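You operate a simulated robot arm through the tools that you are given. There is no shell and no other tool.

You are at the controls of a simulated robot arm. One attempt, no reset.

Task
Clear the board, then brush oil on its middle.
Fine: put the purple bowl on the black counter; oil from the dish; stand the brush in the tool pot; board and pink bowl stay. A coat counts when it lies all over at full strength: go over it till it gets no stronger.
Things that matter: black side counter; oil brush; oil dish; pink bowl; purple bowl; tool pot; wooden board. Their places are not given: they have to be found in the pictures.

The check looks at the end state, three seconds after you hand in, the way a careful person would. Anything else that was tipped, shoved, dropped, spilled or broken makes it a failure.

Robot
A 7-joint arm with a two-finger parallel gripper, fixed in place. Base frame: the origin is at the foot of the arm, x ahead of it, y to its left, z up; the work surface is at about z = 860. Units: mm, degrees, N and s.
With the tool pointing down near the work surface it reaches from about 240 to 680 mm from the base axis. Its first joint turns from -66.0 to 66.0 degrees. Payload 2.4 kg.
Tool frame: the origin (TCP) lies between the finger pads and is the grasp point; the fingertips stand 30 mm ahead of it; z points along the fingers, y is the line along which they close. The gripper opens to 94 mm. The fingers are 28 mm wide and 10 mm thick; the gripper's body (50 by 96 mm) begins 55 mm behind the TCP.
Orientation is that of the tool frame in the base frame, as a unit quaternion [x, y, z, w]. With the fingers straight down and closing along the base's y, the tool's x points along the base's -x, its y along +y and its z along -z.

Tools
- The arm moves only by the tool send_rows. Its arguments are lists of equal length, an entry for each row: "fingers": the finger opening in m, from 0 to 0.094; "offset": the shift along the base's x, y, z in units of 200 mm (1.0 is 200 mm), a list of three; "delta_rot": the turn, a rotation vector about the base's x, y, z in units of 45 degrees (1.0 is 45 degrees), a list of three. In form: {"fingers": [fingers, ...], "offset": [[dx, dy, dz], ...], "delta_rot": [[wx, wy, wz], ...]}. A call has 1 to 20 rows; each row is the pose to reach, as a shift and turn from the pose commanded when the call began. A call with a number of a shift or a turn outside -1 to 1 is refused whole. Each row takes 0.2 s and may step no farther than 50 mm and 8.6 degrees from the row before; otherwise, or with a gripper value out of range, the whole call is refused. A pose out of reach is approached as far as the arm can. The call stops where the force on the tool passes 70 N (or 10 N more than at its start, if that is more) or the arm is blocked; 0.2 s more then pass. Each finger travels about 153 mm/s and halts on what it meets, pressing with about 43 N; the grip force reading is that of the motor and also rises with nothing between the fingers. The clock runs only during rows and for 0.2 s after the last one: add rows that repeat a pose to give the fingers time. The reply holds the time, the measured pose of the TCP, the force on the tool along the base axes, the opening and the grip force, in the units named above and with some noise, with the torque about the TCP (base axes, N m) and any sound that the robot's microphone picked up.
- Cameras (640 x 400 px; columns grow to the right, rows downward): "scene" is fixed at [28.9, 463.5, 1456.4]; the picture's right is [-0.83, -0.55, 0.00], its down [-0.25, 0.38, -0.89] and it looks along [0.49, -0.75, -0.45] (base axes); focal length 360 px, centre (320, 200). "wrist" rides on the gripper at [76, 14, -102] in the tool frame; the picture's right is [-0.18, 0.98, 0.00], its down [-0.75, -0.14, -0.64] and it looks along [-0.63, -0.12, 0.77] (tool axes); focal length 243 px, centre (320, 200).
- get_image(camera): a new picture of that camera. It takes no simulated time.
- probe_pixels(camera, pixels): for up to 12 pixels [column, row] of the newest picture of that camera ("zoom" is the newest enlarged one), the place [x, y, z] in the base frame of the surface seen there, good to about 3 mm. It takes no simulated time.
- enlarge(camera, box): a new picture of the part [left, top, right, bottom] of that camera's present view, enlarged. It takes no simulated time.
- close_job(): hands the job in; it is judged then, once.

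Leave the gripper open and the arm clear of the work at the hand-in unless told otherwise.

The tools are called after "Request:" as a command line: name --argument value ..., lists and objects as JSON in quotes. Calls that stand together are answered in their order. send_rows: Moves the arm, as the interface text tells. Its arguments: {"type":"object","properties":{"fingers":{"type":"array","items":{"type":"number"}},"offset":{"type":"array","items":{"type":"array","items":{"type":"number"}}},"delta_rot":{"type":"array","items":{"type":"array","items":{"type":"number"}}}},"required":["fingers","offset","delta_rot"]} The other tools are called the same way: get_image (camera) takes a picture; probe_pixels (camera, pixels) gives the place of the surface under pixels of a picture; enlarge (camera, box) takes an enlarged picture of a part of a camera's view; close_job () hands the job in.

At the start:

```text
time_s: 0.0
eef_pos: [434.9, -158.3, 1222.6]
tcp_rot: [0.0, 1.0, -0.001, 0.0]
force: [-0.2, -1.0, -0.3]
wrist_torque: [-0.01, 0.0, 0.03]
width: 94.1
gripper_force: 0.0
```

scene: 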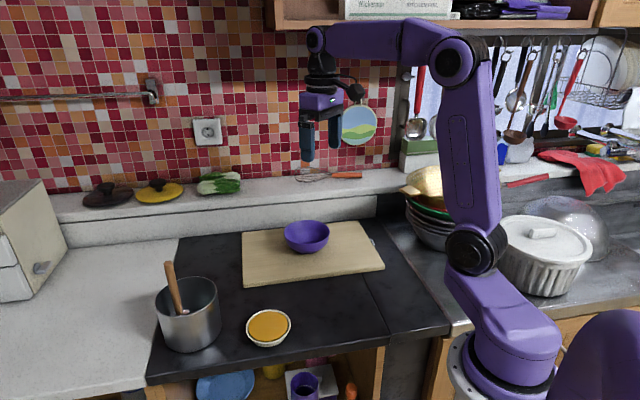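
wrist: 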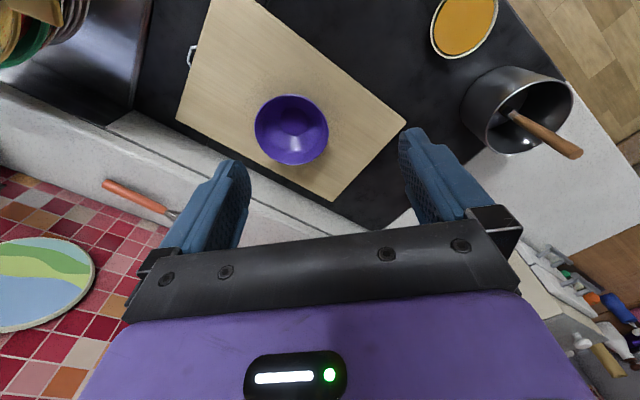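

I see the board with the purple bowl near pixel (306,237), the oil dish near (268,327), and the pot with a brush handle near (188,312). I don't see a pink bowl yet. I'll enlarge parts of the scene to look closer.

Request:
enlarge --camera "scene" --box '[140, 200, 400, 380]'

Request:
enlarge --camera "wrist" --box '[160, 0, 600, 240]'

```text
2.22 times, centred on (270, 290) of scene
```

zoom: 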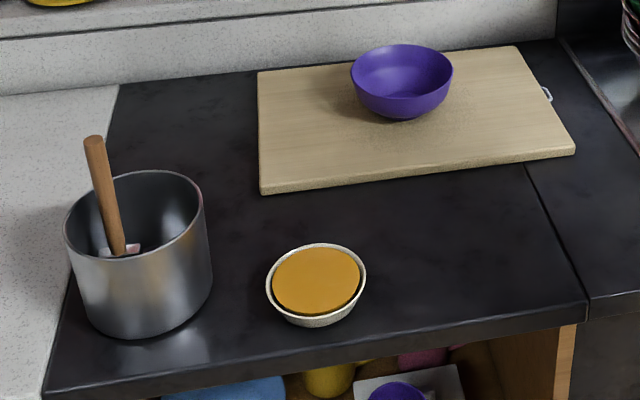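

```text
1.45 times, centred on (380, 120) of wrist
```

zoom: 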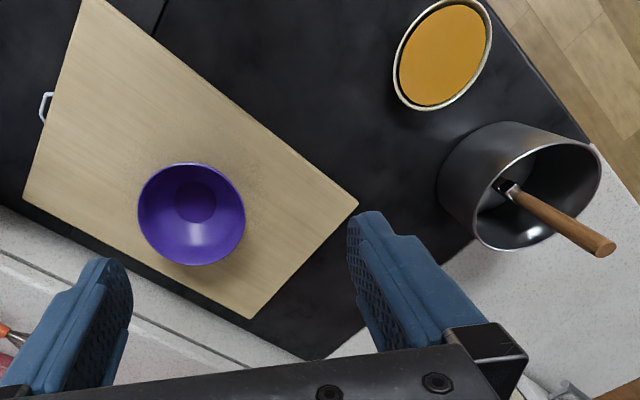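

The brush handle leans in the pot. I'll probe key points on the board, bowl, dish, pot and counter in the scene view, and look for the pink bowl in other parts of the view.

Request:
probe_pixels --camera "scene" --pixels '[[243, 233], [360, 222], [382, 268], [244, 284], [306, 237], [306, 252], [285, 232], [328, 228], [268, 327], [248, 328], [290, 320], [205, 240]]'

Request:
enlarge --camera "scene" --box '[160, 340, 380, 400]'

Request:
enlarge --camera "scene" --box '[380, 140, 640, 300]'

```text
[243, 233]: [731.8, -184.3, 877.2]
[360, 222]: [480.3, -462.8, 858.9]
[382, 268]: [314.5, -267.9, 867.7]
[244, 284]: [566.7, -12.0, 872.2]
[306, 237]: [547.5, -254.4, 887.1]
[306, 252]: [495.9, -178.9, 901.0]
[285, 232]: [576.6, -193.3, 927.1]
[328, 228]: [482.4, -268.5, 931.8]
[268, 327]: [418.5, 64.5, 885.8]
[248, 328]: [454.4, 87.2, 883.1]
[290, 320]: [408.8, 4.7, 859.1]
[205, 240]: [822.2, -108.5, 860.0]
```

```text
2.91 times, centred on (270, 370) of scene
```

zoom: 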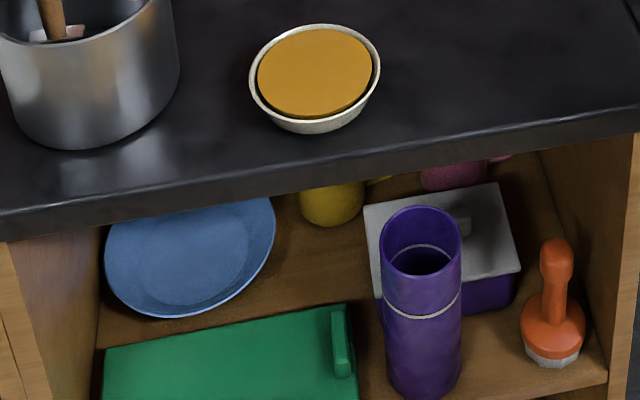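

```text
2.46 times, centred on (510, 220) of scene
```

zoom: 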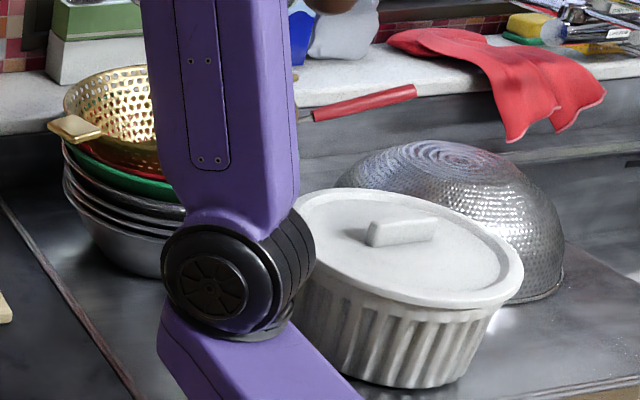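

The pink bowl isn't visible yet, only something pink far back on the shelf. I'll take fresh views and probe the counter, pot and brush to map the free space.

Request:
get_image --camera "scene"

Request:
probe_pixels --camera "scene" --pixels '[[168, 265], [183, 312], [188, 282], [157, 300], [218, 292], [188, 350], [210, 270], [225, 310], [330, 310], [375, 290], [410, 300], [120, 290]]'

Request:
probe_pixels --camera "scene" --pixels '[[242, 236], [362, 225], [380, 265], [246, 281], [350, 250], [260, 260], [307, 223], [306, 244], [155, 372], [385, 340], [180, 240], [392, 240]]'

```text
taken
```

scene: 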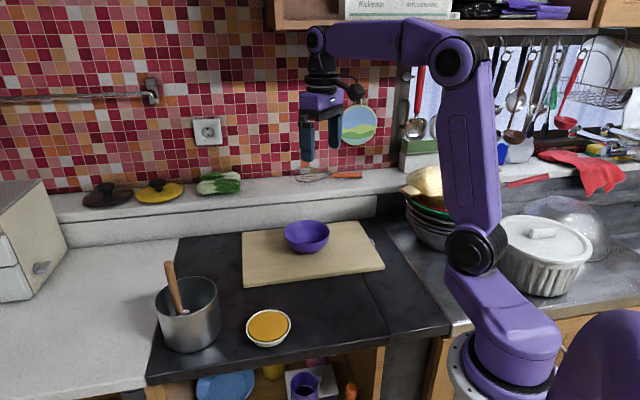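

```text
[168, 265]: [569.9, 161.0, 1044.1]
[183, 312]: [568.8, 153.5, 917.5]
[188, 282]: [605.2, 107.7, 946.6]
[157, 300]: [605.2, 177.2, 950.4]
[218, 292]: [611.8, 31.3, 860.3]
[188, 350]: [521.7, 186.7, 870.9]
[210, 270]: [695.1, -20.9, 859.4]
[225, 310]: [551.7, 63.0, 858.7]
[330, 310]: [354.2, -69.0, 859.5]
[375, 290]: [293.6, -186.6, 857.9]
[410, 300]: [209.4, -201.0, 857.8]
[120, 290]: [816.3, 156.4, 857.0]
```

```text
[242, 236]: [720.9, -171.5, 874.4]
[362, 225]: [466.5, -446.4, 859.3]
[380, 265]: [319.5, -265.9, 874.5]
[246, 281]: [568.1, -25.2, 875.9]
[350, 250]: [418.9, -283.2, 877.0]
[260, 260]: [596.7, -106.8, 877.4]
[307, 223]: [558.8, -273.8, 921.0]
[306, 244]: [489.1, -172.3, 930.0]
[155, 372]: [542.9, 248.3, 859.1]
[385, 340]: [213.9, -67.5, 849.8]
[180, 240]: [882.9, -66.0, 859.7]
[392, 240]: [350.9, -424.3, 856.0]
```

The free counter area between board, pot and dish is around (640,10). I'll enlarge the pot in both views to see how the brush stands.

Request:
enlarge --camera "scene" --box '[145, 250, 235, 360]'

Request:
enlarge --camera "wrist" --box '[450, 50, 600, 170]'

Request:
enlarge --camera "scene" --box '[270, 205, 345, 265]'

```text
3.64 times, centred on (190, 305) of scene
```

zoom: 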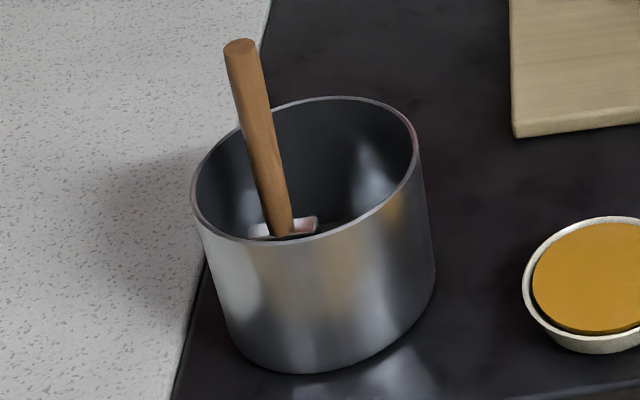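

```text
3.33 times, centred on (525, 110) of wrist
```

zoom: 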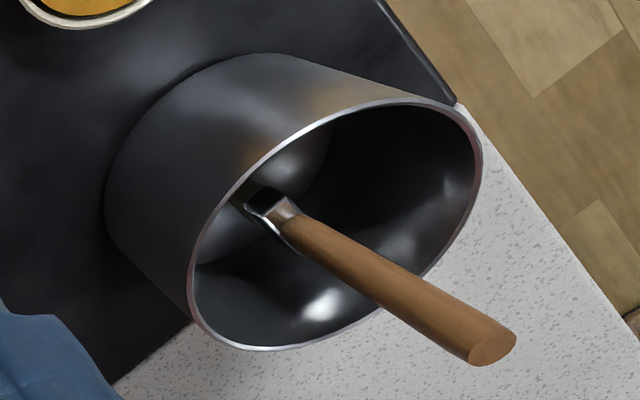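

```text
6.67 times, centred on (308, 235) of scene
```

zoom: 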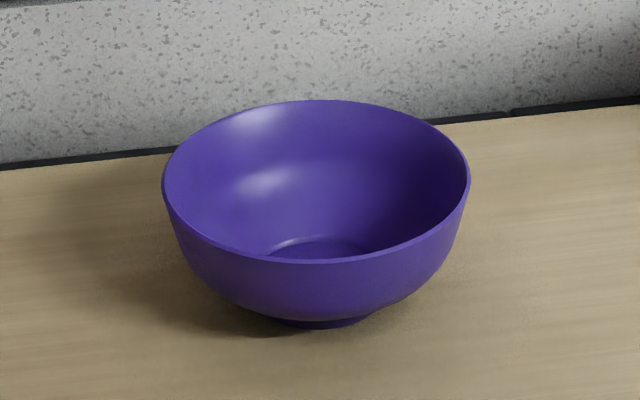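

The brush stands head-down in the pot with its wooden handle nearly upright. Before touching anything I'll turn the wrist 45 degrees toward the right side (high above everything) to look for the pink bowl and the counter edges.

Request:
send_rows --fingers '[0.094, 0.094, 0.094, 0.094, 0.094, 0.094, 0.094]' --offset '[[0, 0, 0], [0, 0, 0], [0, 0, 0], [0, 0, 0], [0, 0, 0], [0, 0, 0], [0, 0, 0]]' --delta_rot '[[0, 0, -0.16], [0, 0, -0.32], [0, 0, -0.48], [0, 0, -0.64], [0, 0, -0.8], [0, 0, -0.96], [0, 0, -1.0]]'

Request:
get_image --camera "wrist"

Request:
get_image --camera "scene"

```text
time_s: 1.6
eef_pos: [434.9, -157.7, 1222.6]
tcp_rot: [0.384, 0.923, 0.0, 0.001]
force: [-0.8, 0.3, 0.5]
wrist_torque: [-0.04, 0.0, 0.0]
width: 94.1
gripper_force: 0.0
```

```text
taken
```

wrist: 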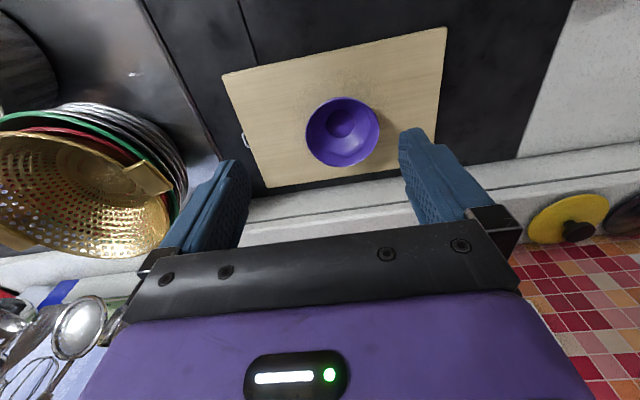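

```text
taken
```

scene: 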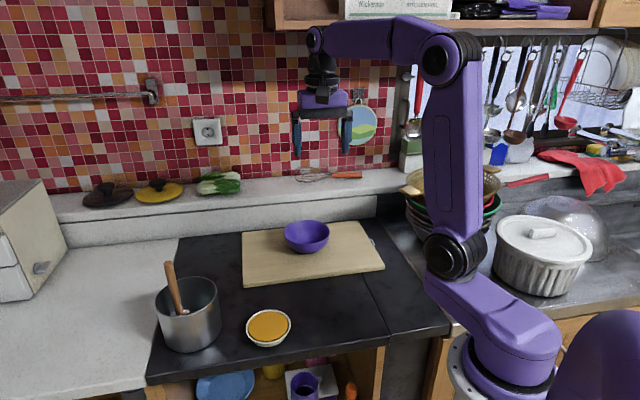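

I see the board fully now: only the purple bowl at wrist pixel (342,130) is on it. To plan a rim grasp I'll probe the bowl's wall profile in an enlarged scene view.

Request:
enlarge --camera "scene" --box '[270, 205, 345, 265]'

Request:
probe_pixels --camera "zoom" --pixels '[[318, 261], [318, 272], [318, 285], [318, 300], [318, 314], [318, 103], [318, 115], [318, 130], [318, 155], [318, 185], [318, 215], [318, 245]]'

Request:
enlarge --camera "wrist" --box '[290, 80, 400, 180]'

Request:
probe_pixels --camera "wrist" --pixels '[[308, 131], [377, 127], [340, 98], [345, 165], [342, 122], [447, 29], [223, 73], [265, 187], [434, 150], [250, 60], [520, 60], [200, 50]]'

```text
6.67 times, centred on (308, 235) of scene
```

zoom: 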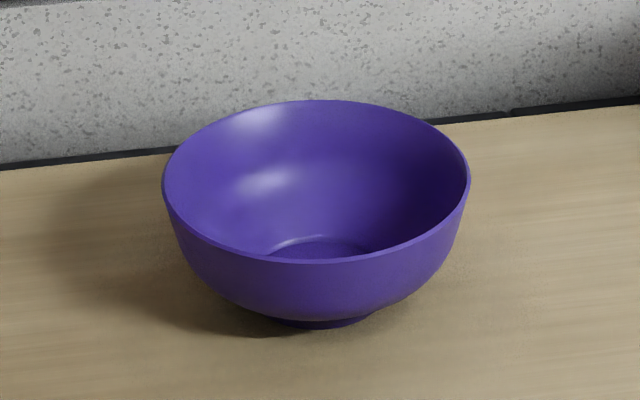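

```text
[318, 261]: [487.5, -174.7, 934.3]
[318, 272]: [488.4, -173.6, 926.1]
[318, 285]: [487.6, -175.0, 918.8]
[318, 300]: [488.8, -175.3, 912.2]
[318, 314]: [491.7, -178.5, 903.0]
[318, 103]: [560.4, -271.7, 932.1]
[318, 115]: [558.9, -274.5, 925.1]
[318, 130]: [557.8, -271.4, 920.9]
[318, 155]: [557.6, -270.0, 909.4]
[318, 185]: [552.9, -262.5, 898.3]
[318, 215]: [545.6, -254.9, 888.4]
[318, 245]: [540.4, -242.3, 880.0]
```

```text
4.00 times, centred on (345, 130) of wrist
```

zoom: 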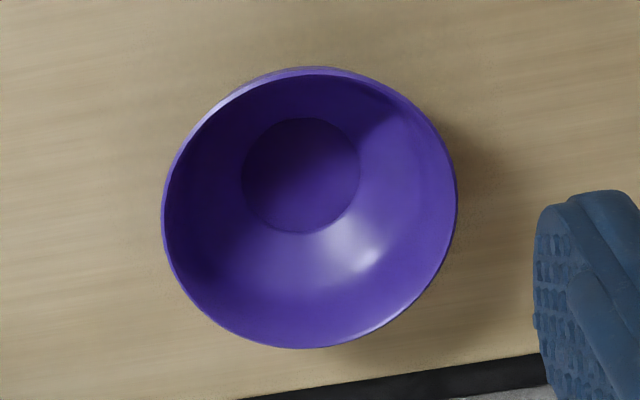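

```text
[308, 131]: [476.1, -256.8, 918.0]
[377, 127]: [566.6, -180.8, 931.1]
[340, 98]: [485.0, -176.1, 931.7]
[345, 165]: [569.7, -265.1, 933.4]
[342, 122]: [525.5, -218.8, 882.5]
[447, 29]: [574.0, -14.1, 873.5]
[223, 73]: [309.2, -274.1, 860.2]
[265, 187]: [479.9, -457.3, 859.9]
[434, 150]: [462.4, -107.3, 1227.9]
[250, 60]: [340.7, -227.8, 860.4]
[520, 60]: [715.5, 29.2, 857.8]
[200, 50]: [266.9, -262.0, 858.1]
```

The bowl's rim is about 933 high, centred near (525,-223), radius 61, and its wall is nearly vertical for the top 20 mm. Plan: grip the rim on its far-left side, one finger inside, with the current yaw. I'll move to a hover point above (567,-180) with the fingers partly closed.

Request:
send_rows --fingers '[0.09, 0.08, 0.07, 0.06, 0.05, 0.05, 0.05]' --offset '[[0.11, -0.0185, -0.144], [0.221, -0.037, -0.288], [0.3315, -0.056, -0.4315], [0.442, -0.0745, -0.5755], [0.5525, -0.093, -0.719], [0.663, -0.1115, -0.863], [0.663, -0.1115, -0.863]]' --delta_rot '[[0, 0, 0], [0, 0, 0], [0, 0, 0], [0, 0, 0], [0, 0, 0], [0, 0, 0], [0, 0, 0]]'

Request:
get_image --camera "wrist"

Request:
get_image --camera "scene"

```text
time_s: 3.2
eef_pos: [567.7, -179.8, 1049.9]
tcp_rot: [0.383, 0.924, -0.001, -0.001]
force: [-0.3, -0.4, -0.3]
wrist_torque: [-0.03, -0.02, 0.01]
width: 50.0
gripper_force: 0.1
```

```text
taken
```

wrist: 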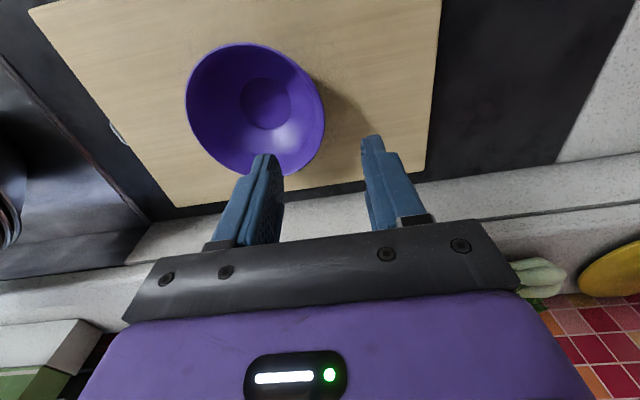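

```text
taken
```

scene: 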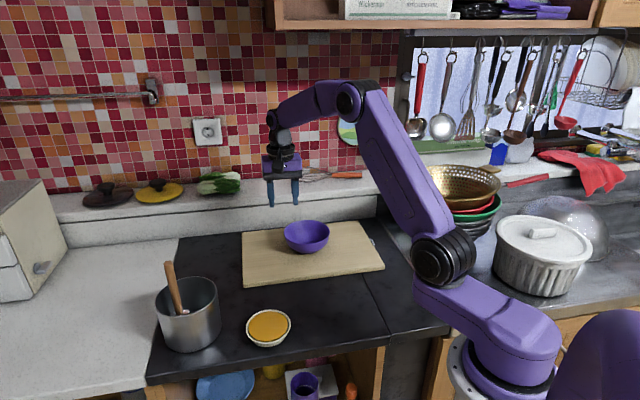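

The hand hovers over the bowl's left-far rim. I'll probe rim points in the wrist picture to refine the bowl's centre before going down.

Request:
probe_pixels --camera "wrist" --pixels '[[189, 100], [322, 110], [245, 46], [240, 174], [300, 68], [310, 150], [203, 62], [205, 150], [265, 105], [420, 168], [437, 10], [175, 203]]'

```text
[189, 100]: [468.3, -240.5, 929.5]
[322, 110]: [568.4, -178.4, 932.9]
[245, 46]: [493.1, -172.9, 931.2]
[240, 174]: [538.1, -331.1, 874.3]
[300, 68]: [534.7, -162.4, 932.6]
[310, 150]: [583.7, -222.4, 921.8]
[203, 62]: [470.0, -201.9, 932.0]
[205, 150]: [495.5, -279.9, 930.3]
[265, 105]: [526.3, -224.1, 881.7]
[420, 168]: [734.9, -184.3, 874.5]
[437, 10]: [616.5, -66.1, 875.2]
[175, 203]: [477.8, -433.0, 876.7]
```

The fit gives bowl centre (527,-224), so the hand sits right over the wall. I'll go straight down to TCP z about 945 with the fingers 50 mm apart, then check.

Request:
send_rows --fingers '[0.05, 0.05, 0.05, 0.05, 0.05]' --offset '[[0, 0, -0.13], [0, 0, -0.26], [0, 0, -0.39], [0, 0, -0.525], [0, 0, -0.525]]' --delta_rot '[[0, 0, 0], [0, 0, 0], [0, 0, 0], [0, 0, 0], [0, 0, 0]]'

Request:
get_image --camera "wrist"

Request:
enlarge --camera "scene" --box '[240, 180, 360, 270]'

```text
time_s: 4.4
eef_pos: [567.6, -181.9, 946.9]
tcp_rot: [0.383, 0.924, 0.0, 0.0]
force: [0.3, 0.0, 0.2]
wrist_torque: [0.0, 0.01, -0.01]
width: 49.9
gripper_force: 0.0
```

```text
taken
```

wrist: 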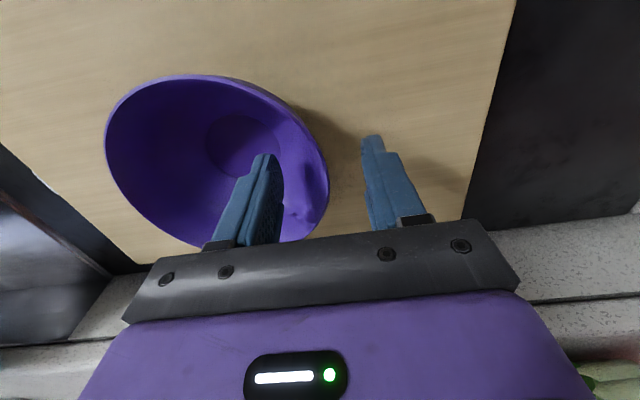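

```text
4.44 times, centred on (300, 225) of scene
```

zoom: 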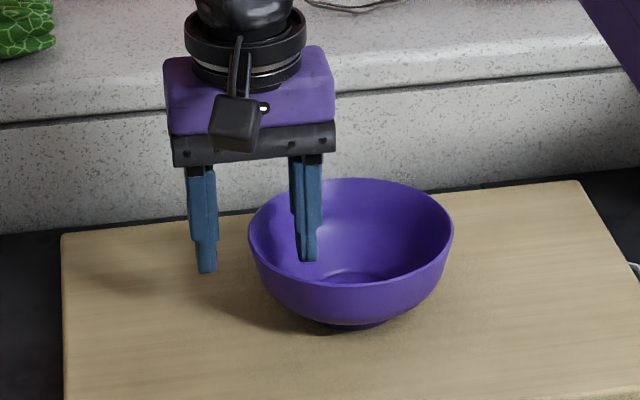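

One finger is inside the bowl and one outside, with the wall in between. Now I close the fingers on the rim in place.

Request:
send_rows --fingers '[0.035, 0.02, 0.01, 0.0, 0.0, 0.0]' --offset '[[0, 0, 0], [0, 0, 0], [0, 0, 0], [0, 0, 0], [0, 0, 0], [0, 0, 0]]' --delta_rot '[[0, 0, 0], [0, 0, 0], [0, 0, 0], [0, 0, 0], [0, 0, 0], [0, 0, 0]]'

Request:
enlarge --camera "scene" --box '[240, 180, 360, 270]'

```text
time_s: 5.8
eef_pos: [567.4, -182.0, 945.8]
tcp_rot: [0.382, 0.924, -0.001, 0.001]
force: [0.0, -1.2, 9.1]
wrist_torque: [-0.53, 0.74, 0.04]
width: 13.8
gripper_force: 43.4
```

```text
4.44 times, centred on (300, 225) of scene
```

zoom: 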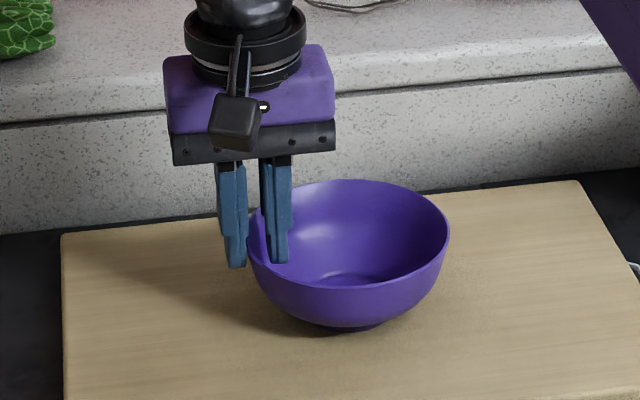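

The fingers stopped at 13.8 mm with 43 N; the rim is held. I'll lift slowly by 40 mm and check.

Request:
send_rows --fingers '[0.0, 0.0, 0.0, 0.0, 0.0]' --offset '[[0, 0, 0.03], [0, 0, 0.07], [0, 0, 0.12], [0, 0, 0.2], [0, 0, 0.2]]' --delta_rot '[[0, 0, 0], [0, 0, 0], [0, 0, 0], [0, 0, 0], [0, 0, 0]]'

Request:
enlarge --camera "scene" --box '[240, 160, 360, 270]'

Request:
get_image --camera "wrist"

```text
time_s: 7.0
eef_pos: [567.8, -178.6, 985.3]
tcp_rot: [0.383, 0.924, -0.001, 0.0]
force: [0.4, 0.2, -0.5]
wrist_torque: [0.04, -0.02, 0.01]
width: 7.3
gripper_force: 41.8
```

```text
3.64 times, centred on (300, 215) of scene
```

zoom: 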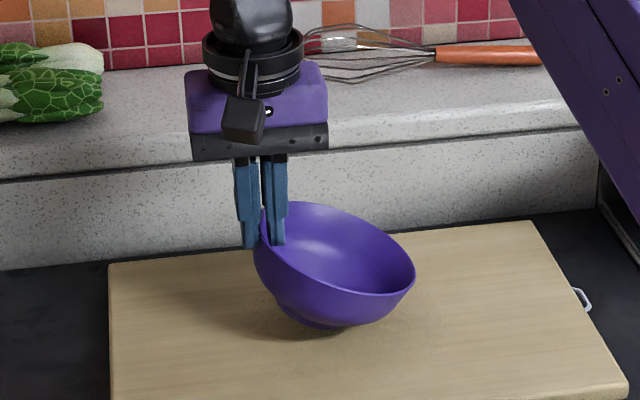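

```text
taken
```

wrist: 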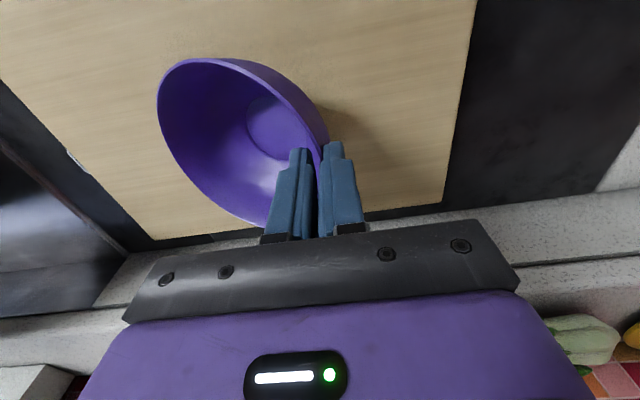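

The bowl is lifted but swung in the grip so its wall lines up with the fingers: its free side hangs lower. I'll probe the rim and underside to measure the tilt before moving.

Request:
probe_pixels --camera "zoom" --pixels '[[305, 204], [355, 222], [400, 255], [412, 272], [385, 294], [340, 291], [300, 270], [267, 240], [320, 330], [290, 312], [350, 326], [330, 245]]'

Request:
probe_pixels --camera "wrist" --pixels '[[160, 95], [180, 66], [220, 60], [265, 68], [300, 100], [324, 140], [175, 145], [205, 190], [240, 215], [270, 125], [262, 130], [200, 120]]'

```text
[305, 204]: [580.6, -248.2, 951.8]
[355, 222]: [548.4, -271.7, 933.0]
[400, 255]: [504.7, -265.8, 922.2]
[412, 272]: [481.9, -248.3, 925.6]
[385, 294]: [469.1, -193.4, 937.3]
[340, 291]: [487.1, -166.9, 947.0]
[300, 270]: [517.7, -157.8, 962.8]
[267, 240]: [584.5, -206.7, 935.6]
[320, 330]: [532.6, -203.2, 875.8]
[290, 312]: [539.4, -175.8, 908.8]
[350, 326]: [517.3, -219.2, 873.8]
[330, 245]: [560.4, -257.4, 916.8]
```

```text
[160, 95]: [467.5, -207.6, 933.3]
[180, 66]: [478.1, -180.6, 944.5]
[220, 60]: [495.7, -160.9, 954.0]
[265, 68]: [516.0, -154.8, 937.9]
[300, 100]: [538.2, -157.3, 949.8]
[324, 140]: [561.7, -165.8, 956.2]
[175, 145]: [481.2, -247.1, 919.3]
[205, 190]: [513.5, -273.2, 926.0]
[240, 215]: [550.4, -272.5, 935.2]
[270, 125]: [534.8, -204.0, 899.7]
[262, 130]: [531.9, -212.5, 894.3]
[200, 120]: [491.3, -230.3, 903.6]
```

The bowl is tilted about 23.5 degrees with the free side low. I'll lift it 80 mm more and tilt the hand by the same amount the other way, so the bowl becomes level again.

Request:
send_rows --fingers '[0.0, 0.0, 0.0, 0.0, 0.0, 0.0, 0.0]' --offset '[[0, 0, 0.1], [0, 0, 0.2], [0, 0, 0.3], [0, 0, 0.4], [0, 0, 0.4], [0, 0, 0.4], [0, 0, 0.4]]' --delta_rot '[[0, 0, 0], [-0.07, 0.07, 0], [-0.15, 0.15, 0], [-0.22, 0.22, 0], [-0.3, 0.3, 0], [-0.369, 0.369, 0], [-0.369, 0.369, 0]]'

Request:
enlarge --camera "scene" --box '[240, 140, 360, 260]'

Request:
get_image --camera "wrist"

```text
time_s: 8.6
eef_pos: [567.2, -178.8, 1065.7]
tcp_rot: [0.375, 0.904, -0.189, -0.077]
force: [0.2, -0.7, -1.6]
wrist_torque: [0.04, -0.06, -0.01]
width: 7.2
gripper_force: 40.7
```

```text
3.33 times, centred on (300, 200) of scene
```

zoom: 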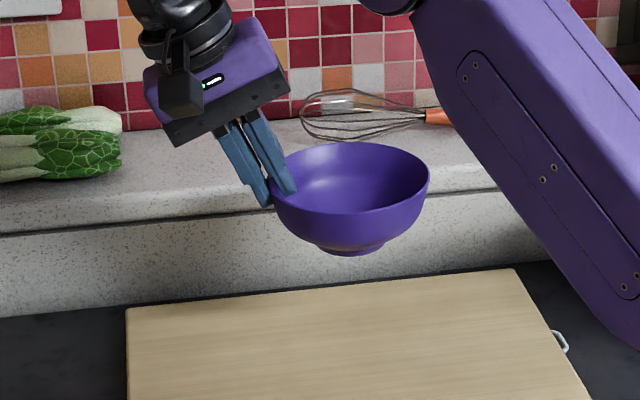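

```text
taken
```

wrist: 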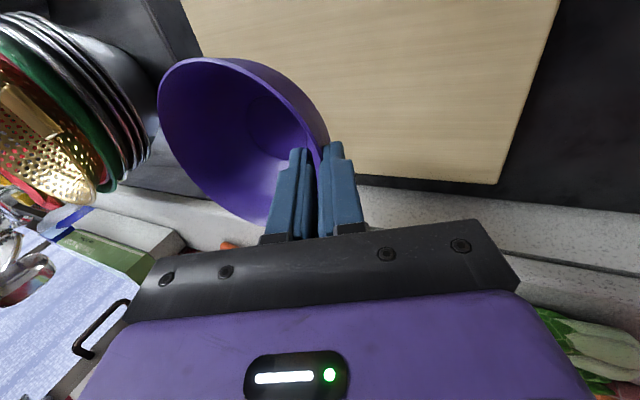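

The bowl looks level now. I'll probe its rim and foot to check the level and learn where the bowl sits relative to the hand.

Request:
probe_pixels --camera "zoom" --pixels '[[340, 143], [395, 152], [427, 178], [415, 197], [385, 208], [345, 213], [305, 208], [300, 152], [350, 252], [330, 249], [370, 249], [350, 240]]'

Request:
probe_pixels --camera "wrist" --pixels '[[161, 95], [180, 66], [220, 60], [265, 68], [300, 100], [324, 135], [172, 145], [205, 190], [240, 215], [270, 125], [262, 130], [200, 120]]'

```text
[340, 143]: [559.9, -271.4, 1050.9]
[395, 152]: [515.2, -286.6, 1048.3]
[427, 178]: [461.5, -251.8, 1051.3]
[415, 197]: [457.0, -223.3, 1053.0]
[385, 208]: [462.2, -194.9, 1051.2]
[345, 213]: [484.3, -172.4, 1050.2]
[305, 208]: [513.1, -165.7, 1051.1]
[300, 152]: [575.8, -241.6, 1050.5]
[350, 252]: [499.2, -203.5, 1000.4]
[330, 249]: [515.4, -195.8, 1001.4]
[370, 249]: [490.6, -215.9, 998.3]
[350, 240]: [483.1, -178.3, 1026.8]
```

```text
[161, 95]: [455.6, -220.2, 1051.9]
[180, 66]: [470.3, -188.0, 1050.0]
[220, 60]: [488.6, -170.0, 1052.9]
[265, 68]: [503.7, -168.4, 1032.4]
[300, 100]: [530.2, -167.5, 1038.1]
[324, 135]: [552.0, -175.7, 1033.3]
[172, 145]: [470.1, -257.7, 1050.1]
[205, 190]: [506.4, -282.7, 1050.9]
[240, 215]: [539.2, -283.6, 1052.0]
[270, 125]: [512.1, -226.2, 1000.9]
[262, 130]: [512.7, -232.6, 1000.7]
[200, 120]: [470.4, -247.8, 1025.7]
```

The rim is level at z 1051, centre (516,-226); the foot is at about 994. I'll carry it at this height over to the free black counter in front of the board, bowl centre (320,-105).

Request:
send_rows --fingers '[0.0, 0.0, 0.0, 0.0, 0.0, 0.0, 0.0, 0.0, 0.0]' --offset '[[-0.08, 0.05, 0], [-0.23, 0.142, 0], [-0.38, 0.235, 0], [-0.53, 0.327, 0], [-0.68, 0.42, 0], [-0.83, 0.512, 0], [-0.94, 0.58, 0], [-0.98, 0.605, 0], [-0.98, 0.605, 0]]' --delta_rot '[[0, 0, 0], [0, 0, 0], [0, 0, 0], [0, 0, 0], [0, 0, 0], [0, 0, 0], [0, 0, 0], [0, 0, 0], [0, 0, 0]]'

Request:
get_image --camera "scene"

Request:
get_image --camera "wrist"

```text
time_s: 10.6
eef_pos: [371.7, -59.5, 1064.3]
tcp_rot: [0.374, 0.905, -0.188, -0.078]
force: [0.2, -0.3, -0.1]
wrist_torque: [0.04, -0.04, -0.02]
width: 7.1
gripper_force: 41.8
```

```text
taken
```

scene: 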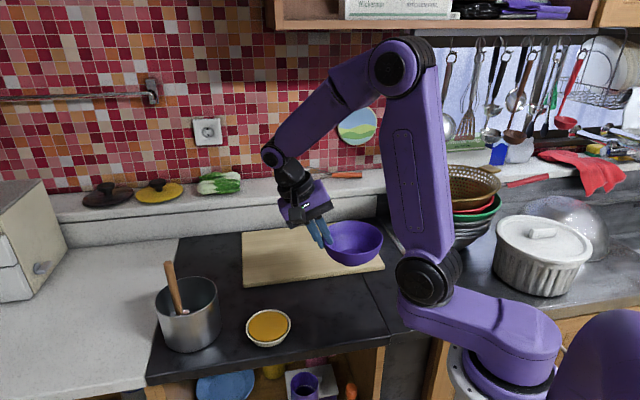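

```text
taken
```

wrist: 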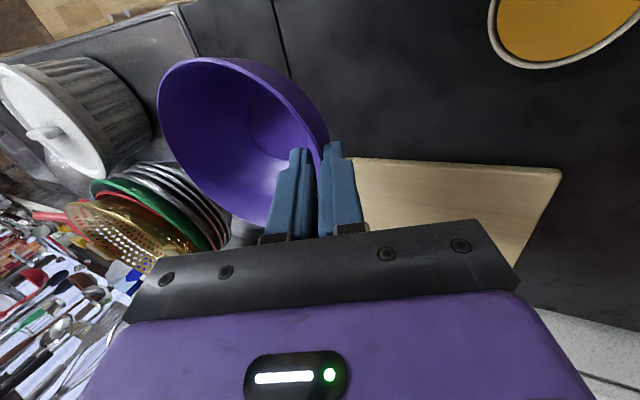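

The bowl is over the empty counter and hasn't shifted in the grip. I'll lower 115 mm in steady steps and then measure the remaining gap.

Request:
send_rows --fingers '[0.0, 0.0, 0.0, 0.0, 0.0, 0.0, 0.0]' --offset '[[0, 0, -0.1], [0, 0, -0.22], [0, 0, -0.34], [0, 0, -0.46], [0, 0, -0.54], [0, 0, -0.575], [0, 0, -0.575]]' --delta_rot '[[0, 0, 0], [0, 0, 0], [0, 0, 0], [0, 0, 0], [0, 0, 0], [0, 0, 0], [0, 0, 0]]'

Request:
enlarge --camera "scene" --box '[280, 220, 430, 340]'

```text
time_s: 12.2
eef_pos: [372.4, -57.9, 948.5]
tcp_rot: [0.375, 0.904, -0.189, -0.078]
force: [-0.7, 0.0, -1.2]
wrist_torque: [0.04, -0.06, 0.01]
width: 7.4
gripper_force: 41.1
```

```text
3.33 times, centred on (355, 280) of scene
```

zoom: 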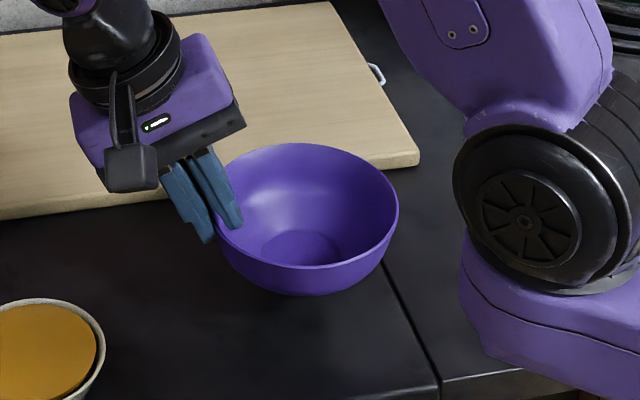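

I'll probe the rim heights and counter around the bowl to see how far it still has to go.

Request:
probe_pixels --camera "zoom" --pixels '[[310, 144], [370, 165], [397, 208], [370, 248], [310, 268], [240, 155], [320, 294], [230, 330], [330, 330], [420, 290]]'

```text
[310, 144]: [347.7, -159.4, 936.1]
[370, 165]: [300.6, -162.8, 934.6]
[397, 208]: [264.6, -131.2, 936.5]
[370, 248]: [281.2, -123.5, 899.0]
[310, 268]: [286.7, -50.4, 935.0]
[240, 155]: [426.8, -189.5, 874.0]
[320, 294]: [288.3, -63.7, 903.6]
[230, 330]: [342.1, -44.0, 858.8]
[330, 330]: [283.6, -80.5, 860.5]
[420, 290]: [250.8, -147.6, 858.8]
```

The rim is level at 935.5; resting height should be about 916.5, so about 19 mm remain. I'll lower 15 mm, then go in small steps.

Request:
send_rows --fingers '[0.0, 0.0, 0.0, 0.0]' --offset '[[0, 0, -0.03], [0, 0, -0.06], [0, 0, -0.075], [0, 0, -0.075]]' --delta_rot '[[0, 0, 0], [0, 0, 0], [0, 0, 0], [0, 0, 0]]'

```text
time_s: 13.2
eef_pos: [370.3, -58.4, 933.8]
tcp_rot: [0.374, 0.905, -0.188, -0.078]
force: [-0.8, -0.9, -1.4]
wrist_torque: [0.04, -0.05, -0.02]
width: 7.0
gripper_force: 41.5
```

No contact yet (vertical force -1.4). I'll lower 3 mm more slowly.

Request:
send_rows --fingers '[0.0, 0.0, 0.0]' --offset '[[0, 0, -0.008], [0, 0, -0.015], [0, 0, -0.015]]' --delta_rot '[[0, 0, 0], [0, 0, 0], [0, 0, 0]]'

Request:
enlarge --camera "scene" --box '[310, 240, 410, 320]'

Request:
probe_pixels --camera "zoom" --pixels '[[250, 115], [350, 150], [390, 230], [240, 310], [150, 280]]'

```text
time_s: 14.0
eef_pos: [372.2, -59.1, 932.3]
tcp_rot: [0.375, 0.905, -0.188, -0.078]
force: [0.0, 0.9, -0.9]
wrist_torque: [0.06, -0.04, -0.01]
width: 7.4
gripper_force: 41.5
```

```text
5.00 times, centred on (360, 280) of scene
```

zoom: 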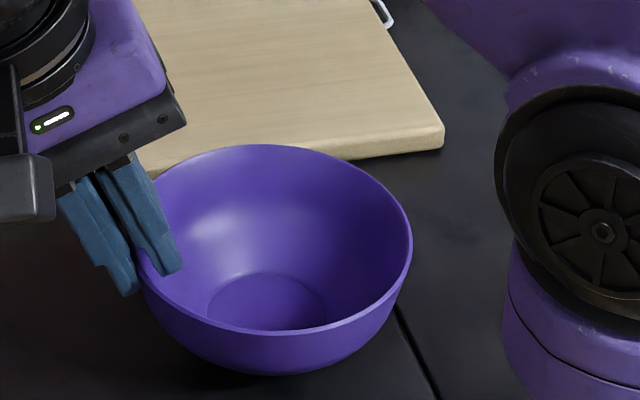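

```text
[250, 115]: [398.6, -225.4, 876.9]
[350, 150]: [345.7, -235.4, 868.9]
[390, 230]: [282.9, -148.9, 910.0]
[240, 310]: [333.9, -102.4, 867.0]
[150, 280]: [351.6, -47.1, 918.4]
```

Still no contact. I'll lower 2 mm more and read the force again.

Request:
send_rows --fingers '[0.0, 0.0, 0.0]' --offset '[[0, 0, -0.005], [0, 0, -0.01], [0, 0, -0.01]]' --delta_rot '[[0, 0, 0], [0, 0, 0], [0, 0, 0]]'

Request:
probe_pixels --camera "scene" --pixels '[[360, 269], [382, 275], [391, 288], [360, 306], [340, 300]]'

```text
time_s: 14.8
eef_pos: [371.2, -59.4, 930.6]
tcp_rot: [0.374, 0.905, -0.188, -0.078]
force: [-0.1, 1.4, 10.9]
wrist_torque: [0.01, 0.25, -0.06]
width: 7.1
gripper_force: 40.8
```

```text
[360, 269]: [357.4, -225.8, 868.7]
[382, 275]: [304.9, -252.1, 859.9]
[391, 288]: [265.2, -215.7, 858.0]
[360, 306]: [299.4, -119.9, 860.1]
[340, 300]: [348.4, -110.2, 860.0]
```

Contact: the vertical force rose to 11 N, so the bowl stands on the counter. I'll ease up half a millimetre and open the fingers slowly.

Request:
send_rows --fingers '[0.0, 0.01, 0.016, 0.024, 0.034, 0.04, 0.04]' --offset '[[0, 0, 0.004], [0, 0, 0.004], [0, 0, 0.004], [0, 0, 0.004], [0, 0, 0.004], [0, 0, 0.004], [0, 0, 0.004]]' --delta_rot '[[0, 0, 0], [0, 0, 0], [0, 0, 0], [0, 0, 0], [0, 0, 0], [0, 0, 0], [0, 0, 0]]'

Request:
enlarge --camera "scene" --box '[310, 240, 410, 320]'

Request:
get_image --camera "wrist"

```text
time_s: 16.4
eef_pos: [370.6, -58.9, 931.5]
tcp_rot: [0.375, 0.904, -0.188, -0.078]
force: [0.1, -0.7, 0.1]
wrist_torque: [0.01, 0.0, -0.01]
width: 39.8
gripper_force: 0.0
```

```text
5.00 times, centred on (360, 280) of scene
```

zoom: 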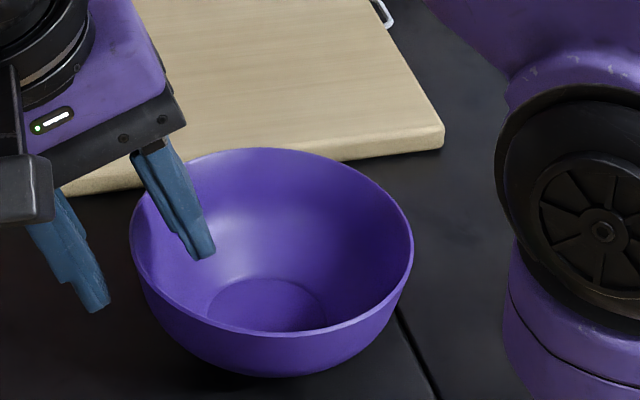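

```text
taken
```

wrist: 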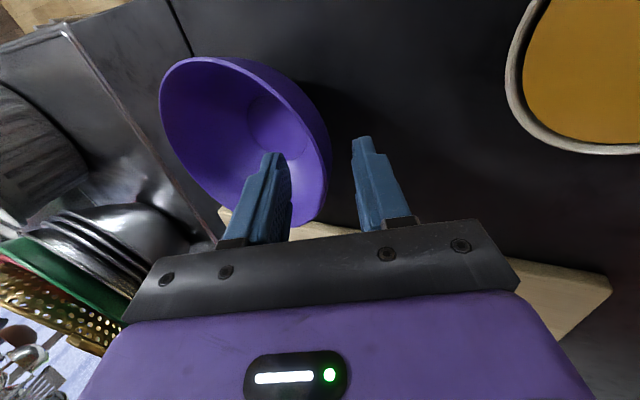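

The bowl is released and stands still. I'll withdraw along the finger direction (back and up), keeping clear of the rim.

Request:
send_rows --fingers '[0.04, 0.04, 0.04, 0.04, 0.04, 0.04, 0.04, 0.04, 0.04, 0.04]' --offset '[[0.025, 0.025, 0.08], [0.06, 0.06, 0.2], [0.1, 0.1, 0.33], [0.14, 0.14, 0.46], [0.14, 0.14, 0.6], [0.14, 0.14, 0.75], [0.14, 0.14, 0.9], [0.14, 0.14, 0.95], [0.14, 0.14, 0.95], [0.14, 0.14, 0.95]]' --delta_rot '[[0, 0, 0], [0, 0, 0], [0, 0, 0], [0, 0, 0], [0.08, -0.08, 0], [0.16, -0.16, 0], [0.24, -0.24, 0], [0.32, -0.32, 0], [0.369, -0.369, 0], [0.369, -0.369, 0]]'

Request:
get_image --camera "scene"

Request:
get_image --camera "wrist"

```text
time_s: 18.6
eef_pos: [399.5, -31.4, 1120.5]
tcp_rot: [0.383, 0.924, 0.0, 0.0]
force: [-0.3, -0.5, 0.4]
wrist_torque: [0.03, -0.01, 0.0]
width: 39.8
gripper_force: 0.0
```

```text
taken
```

scene: 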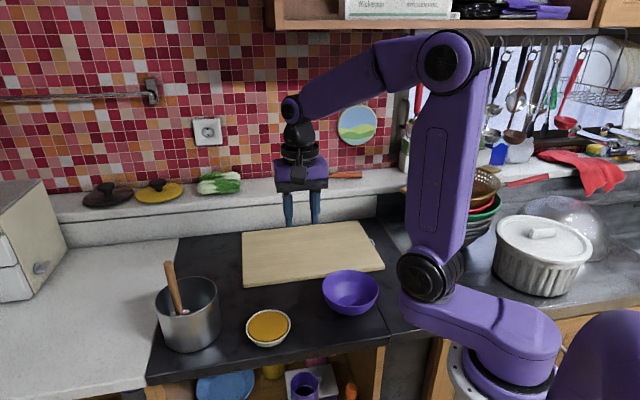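

```text
taken
```

wrist: 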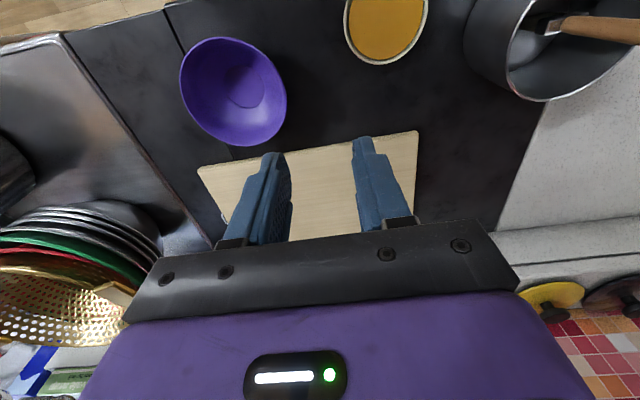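

The board is clear and the purple bowl stands on the black counter. Next the brush: I'll enlarge the board middle and the brush handle and probe its axis.

Request:
enlarge --camera "scene" --box '[230, 210, 390, 300]'

Request:
enlarge --camera "scene" --box '[145, 255, 235, 325]'

Request:
probe_pixels --camera "zoom" --pixels '[[172, 60], [178, 90], [190, 130], [200, 170], [210, 210], [222, 255], [230, 285], [245, 275], [205, 285], [255, 265], [195, 272], [235, 292]]'

```text
4.00 times, centred on (310, 255) of scene
```

zoom: 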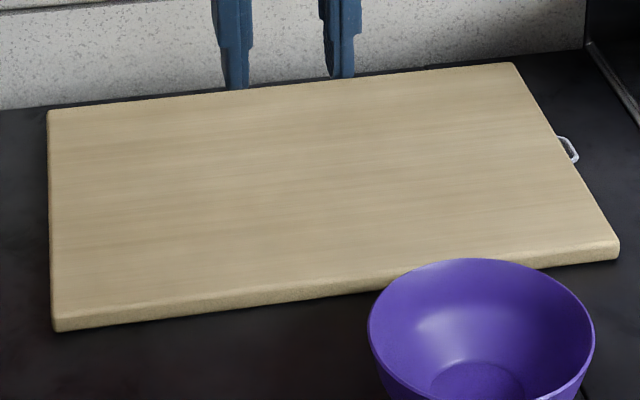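

```text
5.71 times, centred on (190, 290) of scene
```

zoom: 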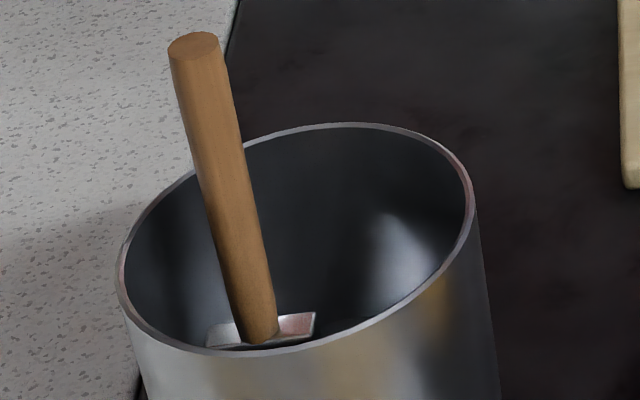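

```text
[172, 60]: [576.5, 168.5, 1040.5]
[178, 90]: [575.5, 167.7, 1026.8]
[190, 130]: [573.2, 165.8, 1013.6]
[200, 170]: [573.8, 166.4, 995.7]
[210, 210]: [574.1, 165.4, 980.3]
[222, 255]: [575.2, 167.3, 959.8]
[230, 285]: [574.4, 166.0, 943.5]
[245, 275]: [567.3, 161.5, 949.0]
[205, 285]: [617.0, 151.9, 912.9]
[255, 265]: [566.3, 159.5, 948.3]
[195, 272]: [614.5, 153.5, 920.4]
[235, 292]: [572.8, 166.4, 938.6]
```

The handle stands vertical at about (573,163), top z 1044. I'll turn the hand back to straight and move to look down into the pot to see how the brush head is turned.

Request:
send_rows --fingers '[0.06, 0.06, 0.06, 0.06, 0.06, 0.06, 0.06]' --offset '[[0.03, 0.15, 0.05], [0.06, 0.3, 0.1], [0.1, 0.45, 0.15], [0.14, 0.6, 0.2], [0.17, 0.75, 0.2], [0.2, 0.88, 0.2], [0.2, 0.88, 0.2]]' --delta_rot '[[0, 0, 0.15], [0, 0, 0.3], [0, 0, 0.47], [0, 0, 0.64], [0, 0, 0.81], [0, 0, 0.98], [0, 0, 1.0]]'

Request:
get_image --camera "wrist"

```text
time_s: 20.2
eef_pos: [439.4, 145.7, 1161.4]
tcp_rot: [-0.002, 1.0, 0.0, 0.0]
force: [-0.7, -0.1, 0.9]
wrist_torque: [0.02, -0.01, 0.02]
width: 59.9
gripper_force: 0.1
```

```text
taken
```

wrist: 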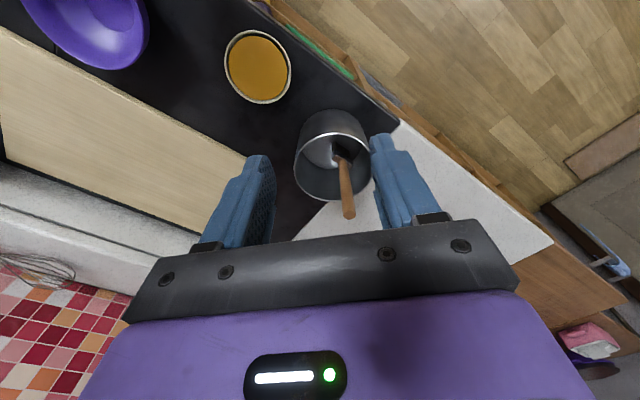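

I see the pot at (333,155) with the brush. I'll enlarge it.

Request:
enlarge --camera "wrist" --box '[285, 100, 385, 225]'

Request:
probe_pixels --camera "wrist" --pixels '[[348, 212], [347, 205], [345, 185], [341, 165], [343, 152], [338, 153], [348, 154], [325, 150], [320, 170], [355, 180], [300, 165], [335, 120]]'

Request:
enlarge --camera "wrist" --box '[540, 300, 640, 380]'

```text
3.20 times, centred on (335, 162) of wrist
```

zoom: 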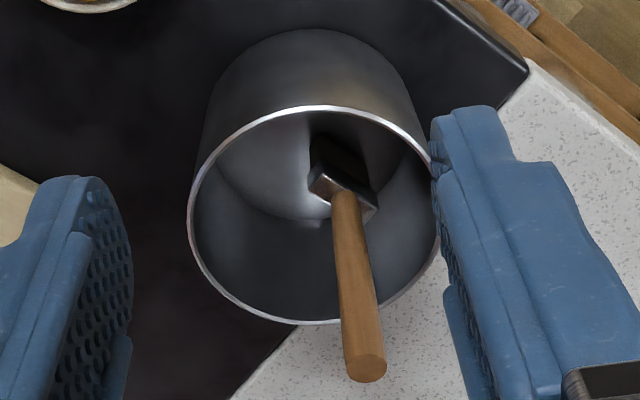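

```text
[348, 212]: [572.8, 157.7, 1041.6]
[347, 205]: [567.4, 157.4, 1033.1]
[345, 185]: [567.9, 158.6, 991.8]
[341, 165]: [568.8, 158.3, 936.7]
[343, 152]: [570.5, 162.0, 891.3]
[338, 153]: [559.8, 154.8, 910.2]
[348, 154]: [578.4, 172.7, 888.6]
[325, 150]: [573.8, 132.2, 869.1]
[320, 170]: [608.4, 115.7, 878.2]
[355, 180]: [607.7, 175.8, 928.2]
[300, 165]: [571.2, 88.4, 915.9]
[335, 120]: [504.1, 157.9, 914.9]
```

```text
5.00 times, centred on (590, 340) of wrist
```

zoom: 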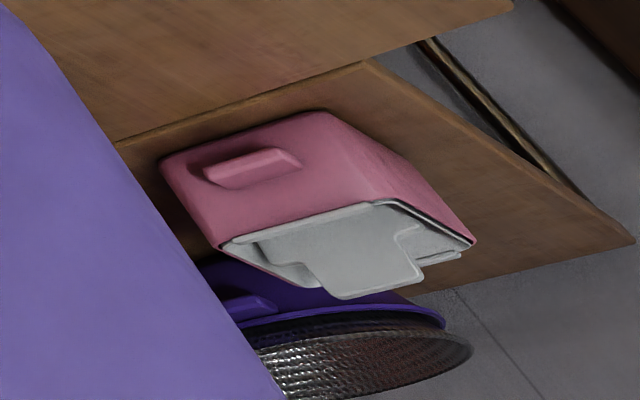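

The brush head's wide side runs along about (0.7,0.7), the same as the board's long side. I'll enlarge the handle top and pot rim to get their exact centres.

Request:
enlarge --camera "wrist" --box '[290, 120, 380, 220]'

Request:
probe_pixels --camera "zoom" --pixels '[[367, 376], [350, 376], [385, 374], [367, 390], [367, 362], [300, 55], [160, 160], [200, 270], [300, 311], [445, 230], [400, 90], [230, 90]]'

Request:
enlarge --camera "scene" --box '[150, 255, 230, 305]'

Request:
probe_pixels --camera "zoom" --pixels '[[155, 50], [135, 50], [175, 50], [155, 60], [155, 42], [180, 130], [200, 210], [215, 290], [155, 80], [175, 80], [200, 80], [185, 75]]'

```text
4.00 times, centred on (335, 170) of wrist
```

zoom: 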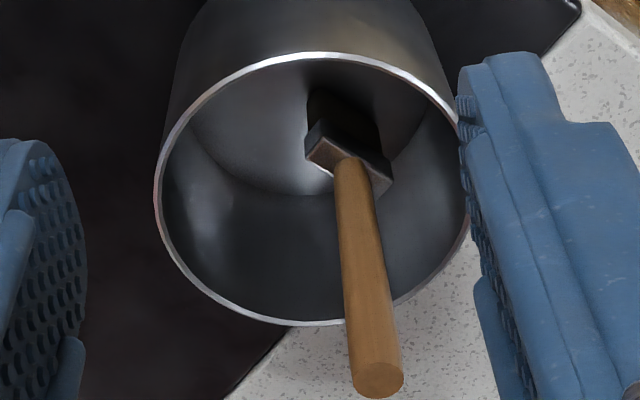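

```text
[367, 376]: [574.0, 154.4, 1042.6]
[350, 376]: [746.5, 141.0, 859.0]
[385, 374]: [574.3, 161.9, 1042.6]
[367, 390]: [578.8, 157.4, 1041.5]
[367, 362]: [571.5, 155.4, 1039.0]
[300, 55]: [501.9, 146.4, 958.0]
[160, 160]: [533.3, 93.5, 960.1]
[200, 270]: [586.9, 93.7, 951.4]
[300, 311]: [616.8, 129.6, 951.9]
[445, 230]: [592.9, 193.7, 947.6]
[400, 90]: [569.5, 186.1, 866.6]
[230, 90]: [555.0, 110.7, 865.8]
```

```text
8.00 times, centred on (190, 280) of scene
```

zoom: 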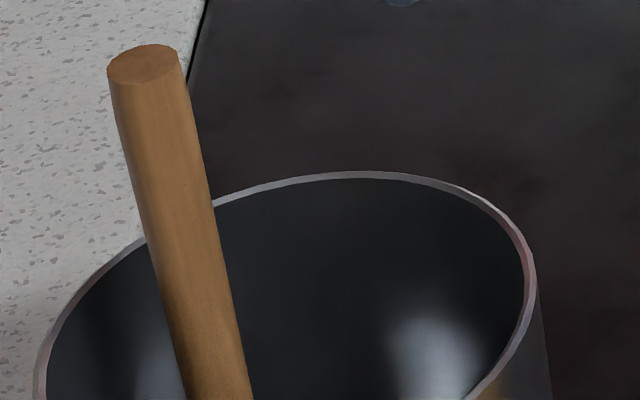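

```text
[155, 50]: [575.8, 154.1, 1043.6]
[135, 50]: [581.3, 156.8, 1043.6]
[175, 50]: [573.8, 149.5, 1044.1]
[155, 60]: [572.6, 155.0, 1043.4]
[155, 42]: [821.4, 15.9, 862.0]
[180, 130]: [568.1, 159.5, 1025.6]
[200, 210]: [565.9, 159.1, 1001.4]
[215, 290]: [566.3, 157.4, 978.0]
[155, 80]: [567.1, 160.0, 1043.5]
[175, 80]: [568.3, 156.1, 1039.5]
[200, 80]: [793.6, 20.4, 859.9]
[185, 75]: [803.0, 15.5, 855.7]
```

Handle axis: about (575,158.5), 17 mm thick, top z 1043.5; pot centre about (561,144), rim about 953. I'll hover above the handle with the hand turned +45 degrees (so later strokes across the board run along the closing line), fingers 60 mm open.

Request:
send_rows --fingers '[0.06, 0.06, 0.06, 0.06, 0.06, 0.06, 0.06, 0.06]' --offset '[[0.11, 0.01, 0], [0.22, 0.02, -0.02], [0.33, 0.03, -0.06], [0.44, 0.04, -0.1], [0.55, 0.05, -0.16], [0.65, 0.06, -0.22], [0.678, 0.064, -0.257], [0.678, 0.064, -0.257]]' --delta_rot '[[0, 0, 0.16], [0, 0, 0.32], [0, 0, 0.48], [0, 0, 0.64], [0, 0, 0.8], [0, 0, 0.96], [0, 0, 1.0], [0, 0, 1.0]]'

Request:
get_image --camera "wrist"

Request:
enlarge --camera "scene" --box '[130, 180, 250, 360]'

```text
time_s: 22.0
eef_pos: [575.5, 159.2, 1108.3]
tcp_rot: [-0.384, 0.924, 0.0, 0.0]
force: [-0.4, 0.2, 0.0]
wrist_torque: [-0.01, -0.02, 0.02]
width: 59.9
gripper_force: 0.1
```

```text
taken
```

wrist: 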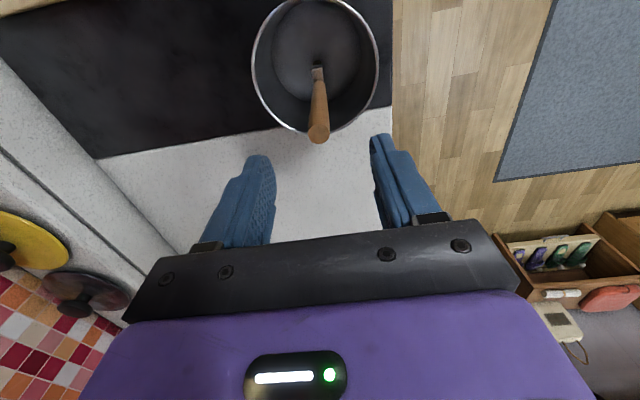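

```text
2.22 times, centred on (190, 270) of scene
```

zoom: 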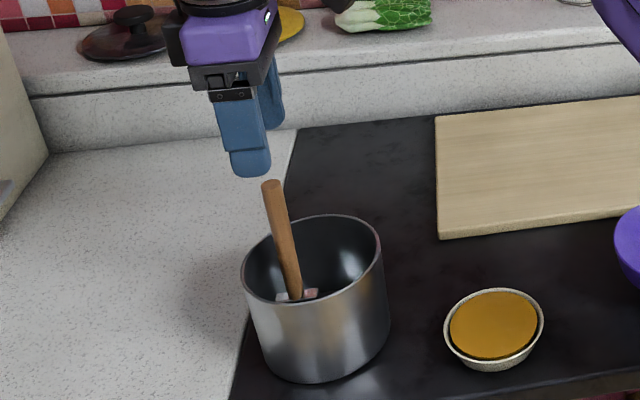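

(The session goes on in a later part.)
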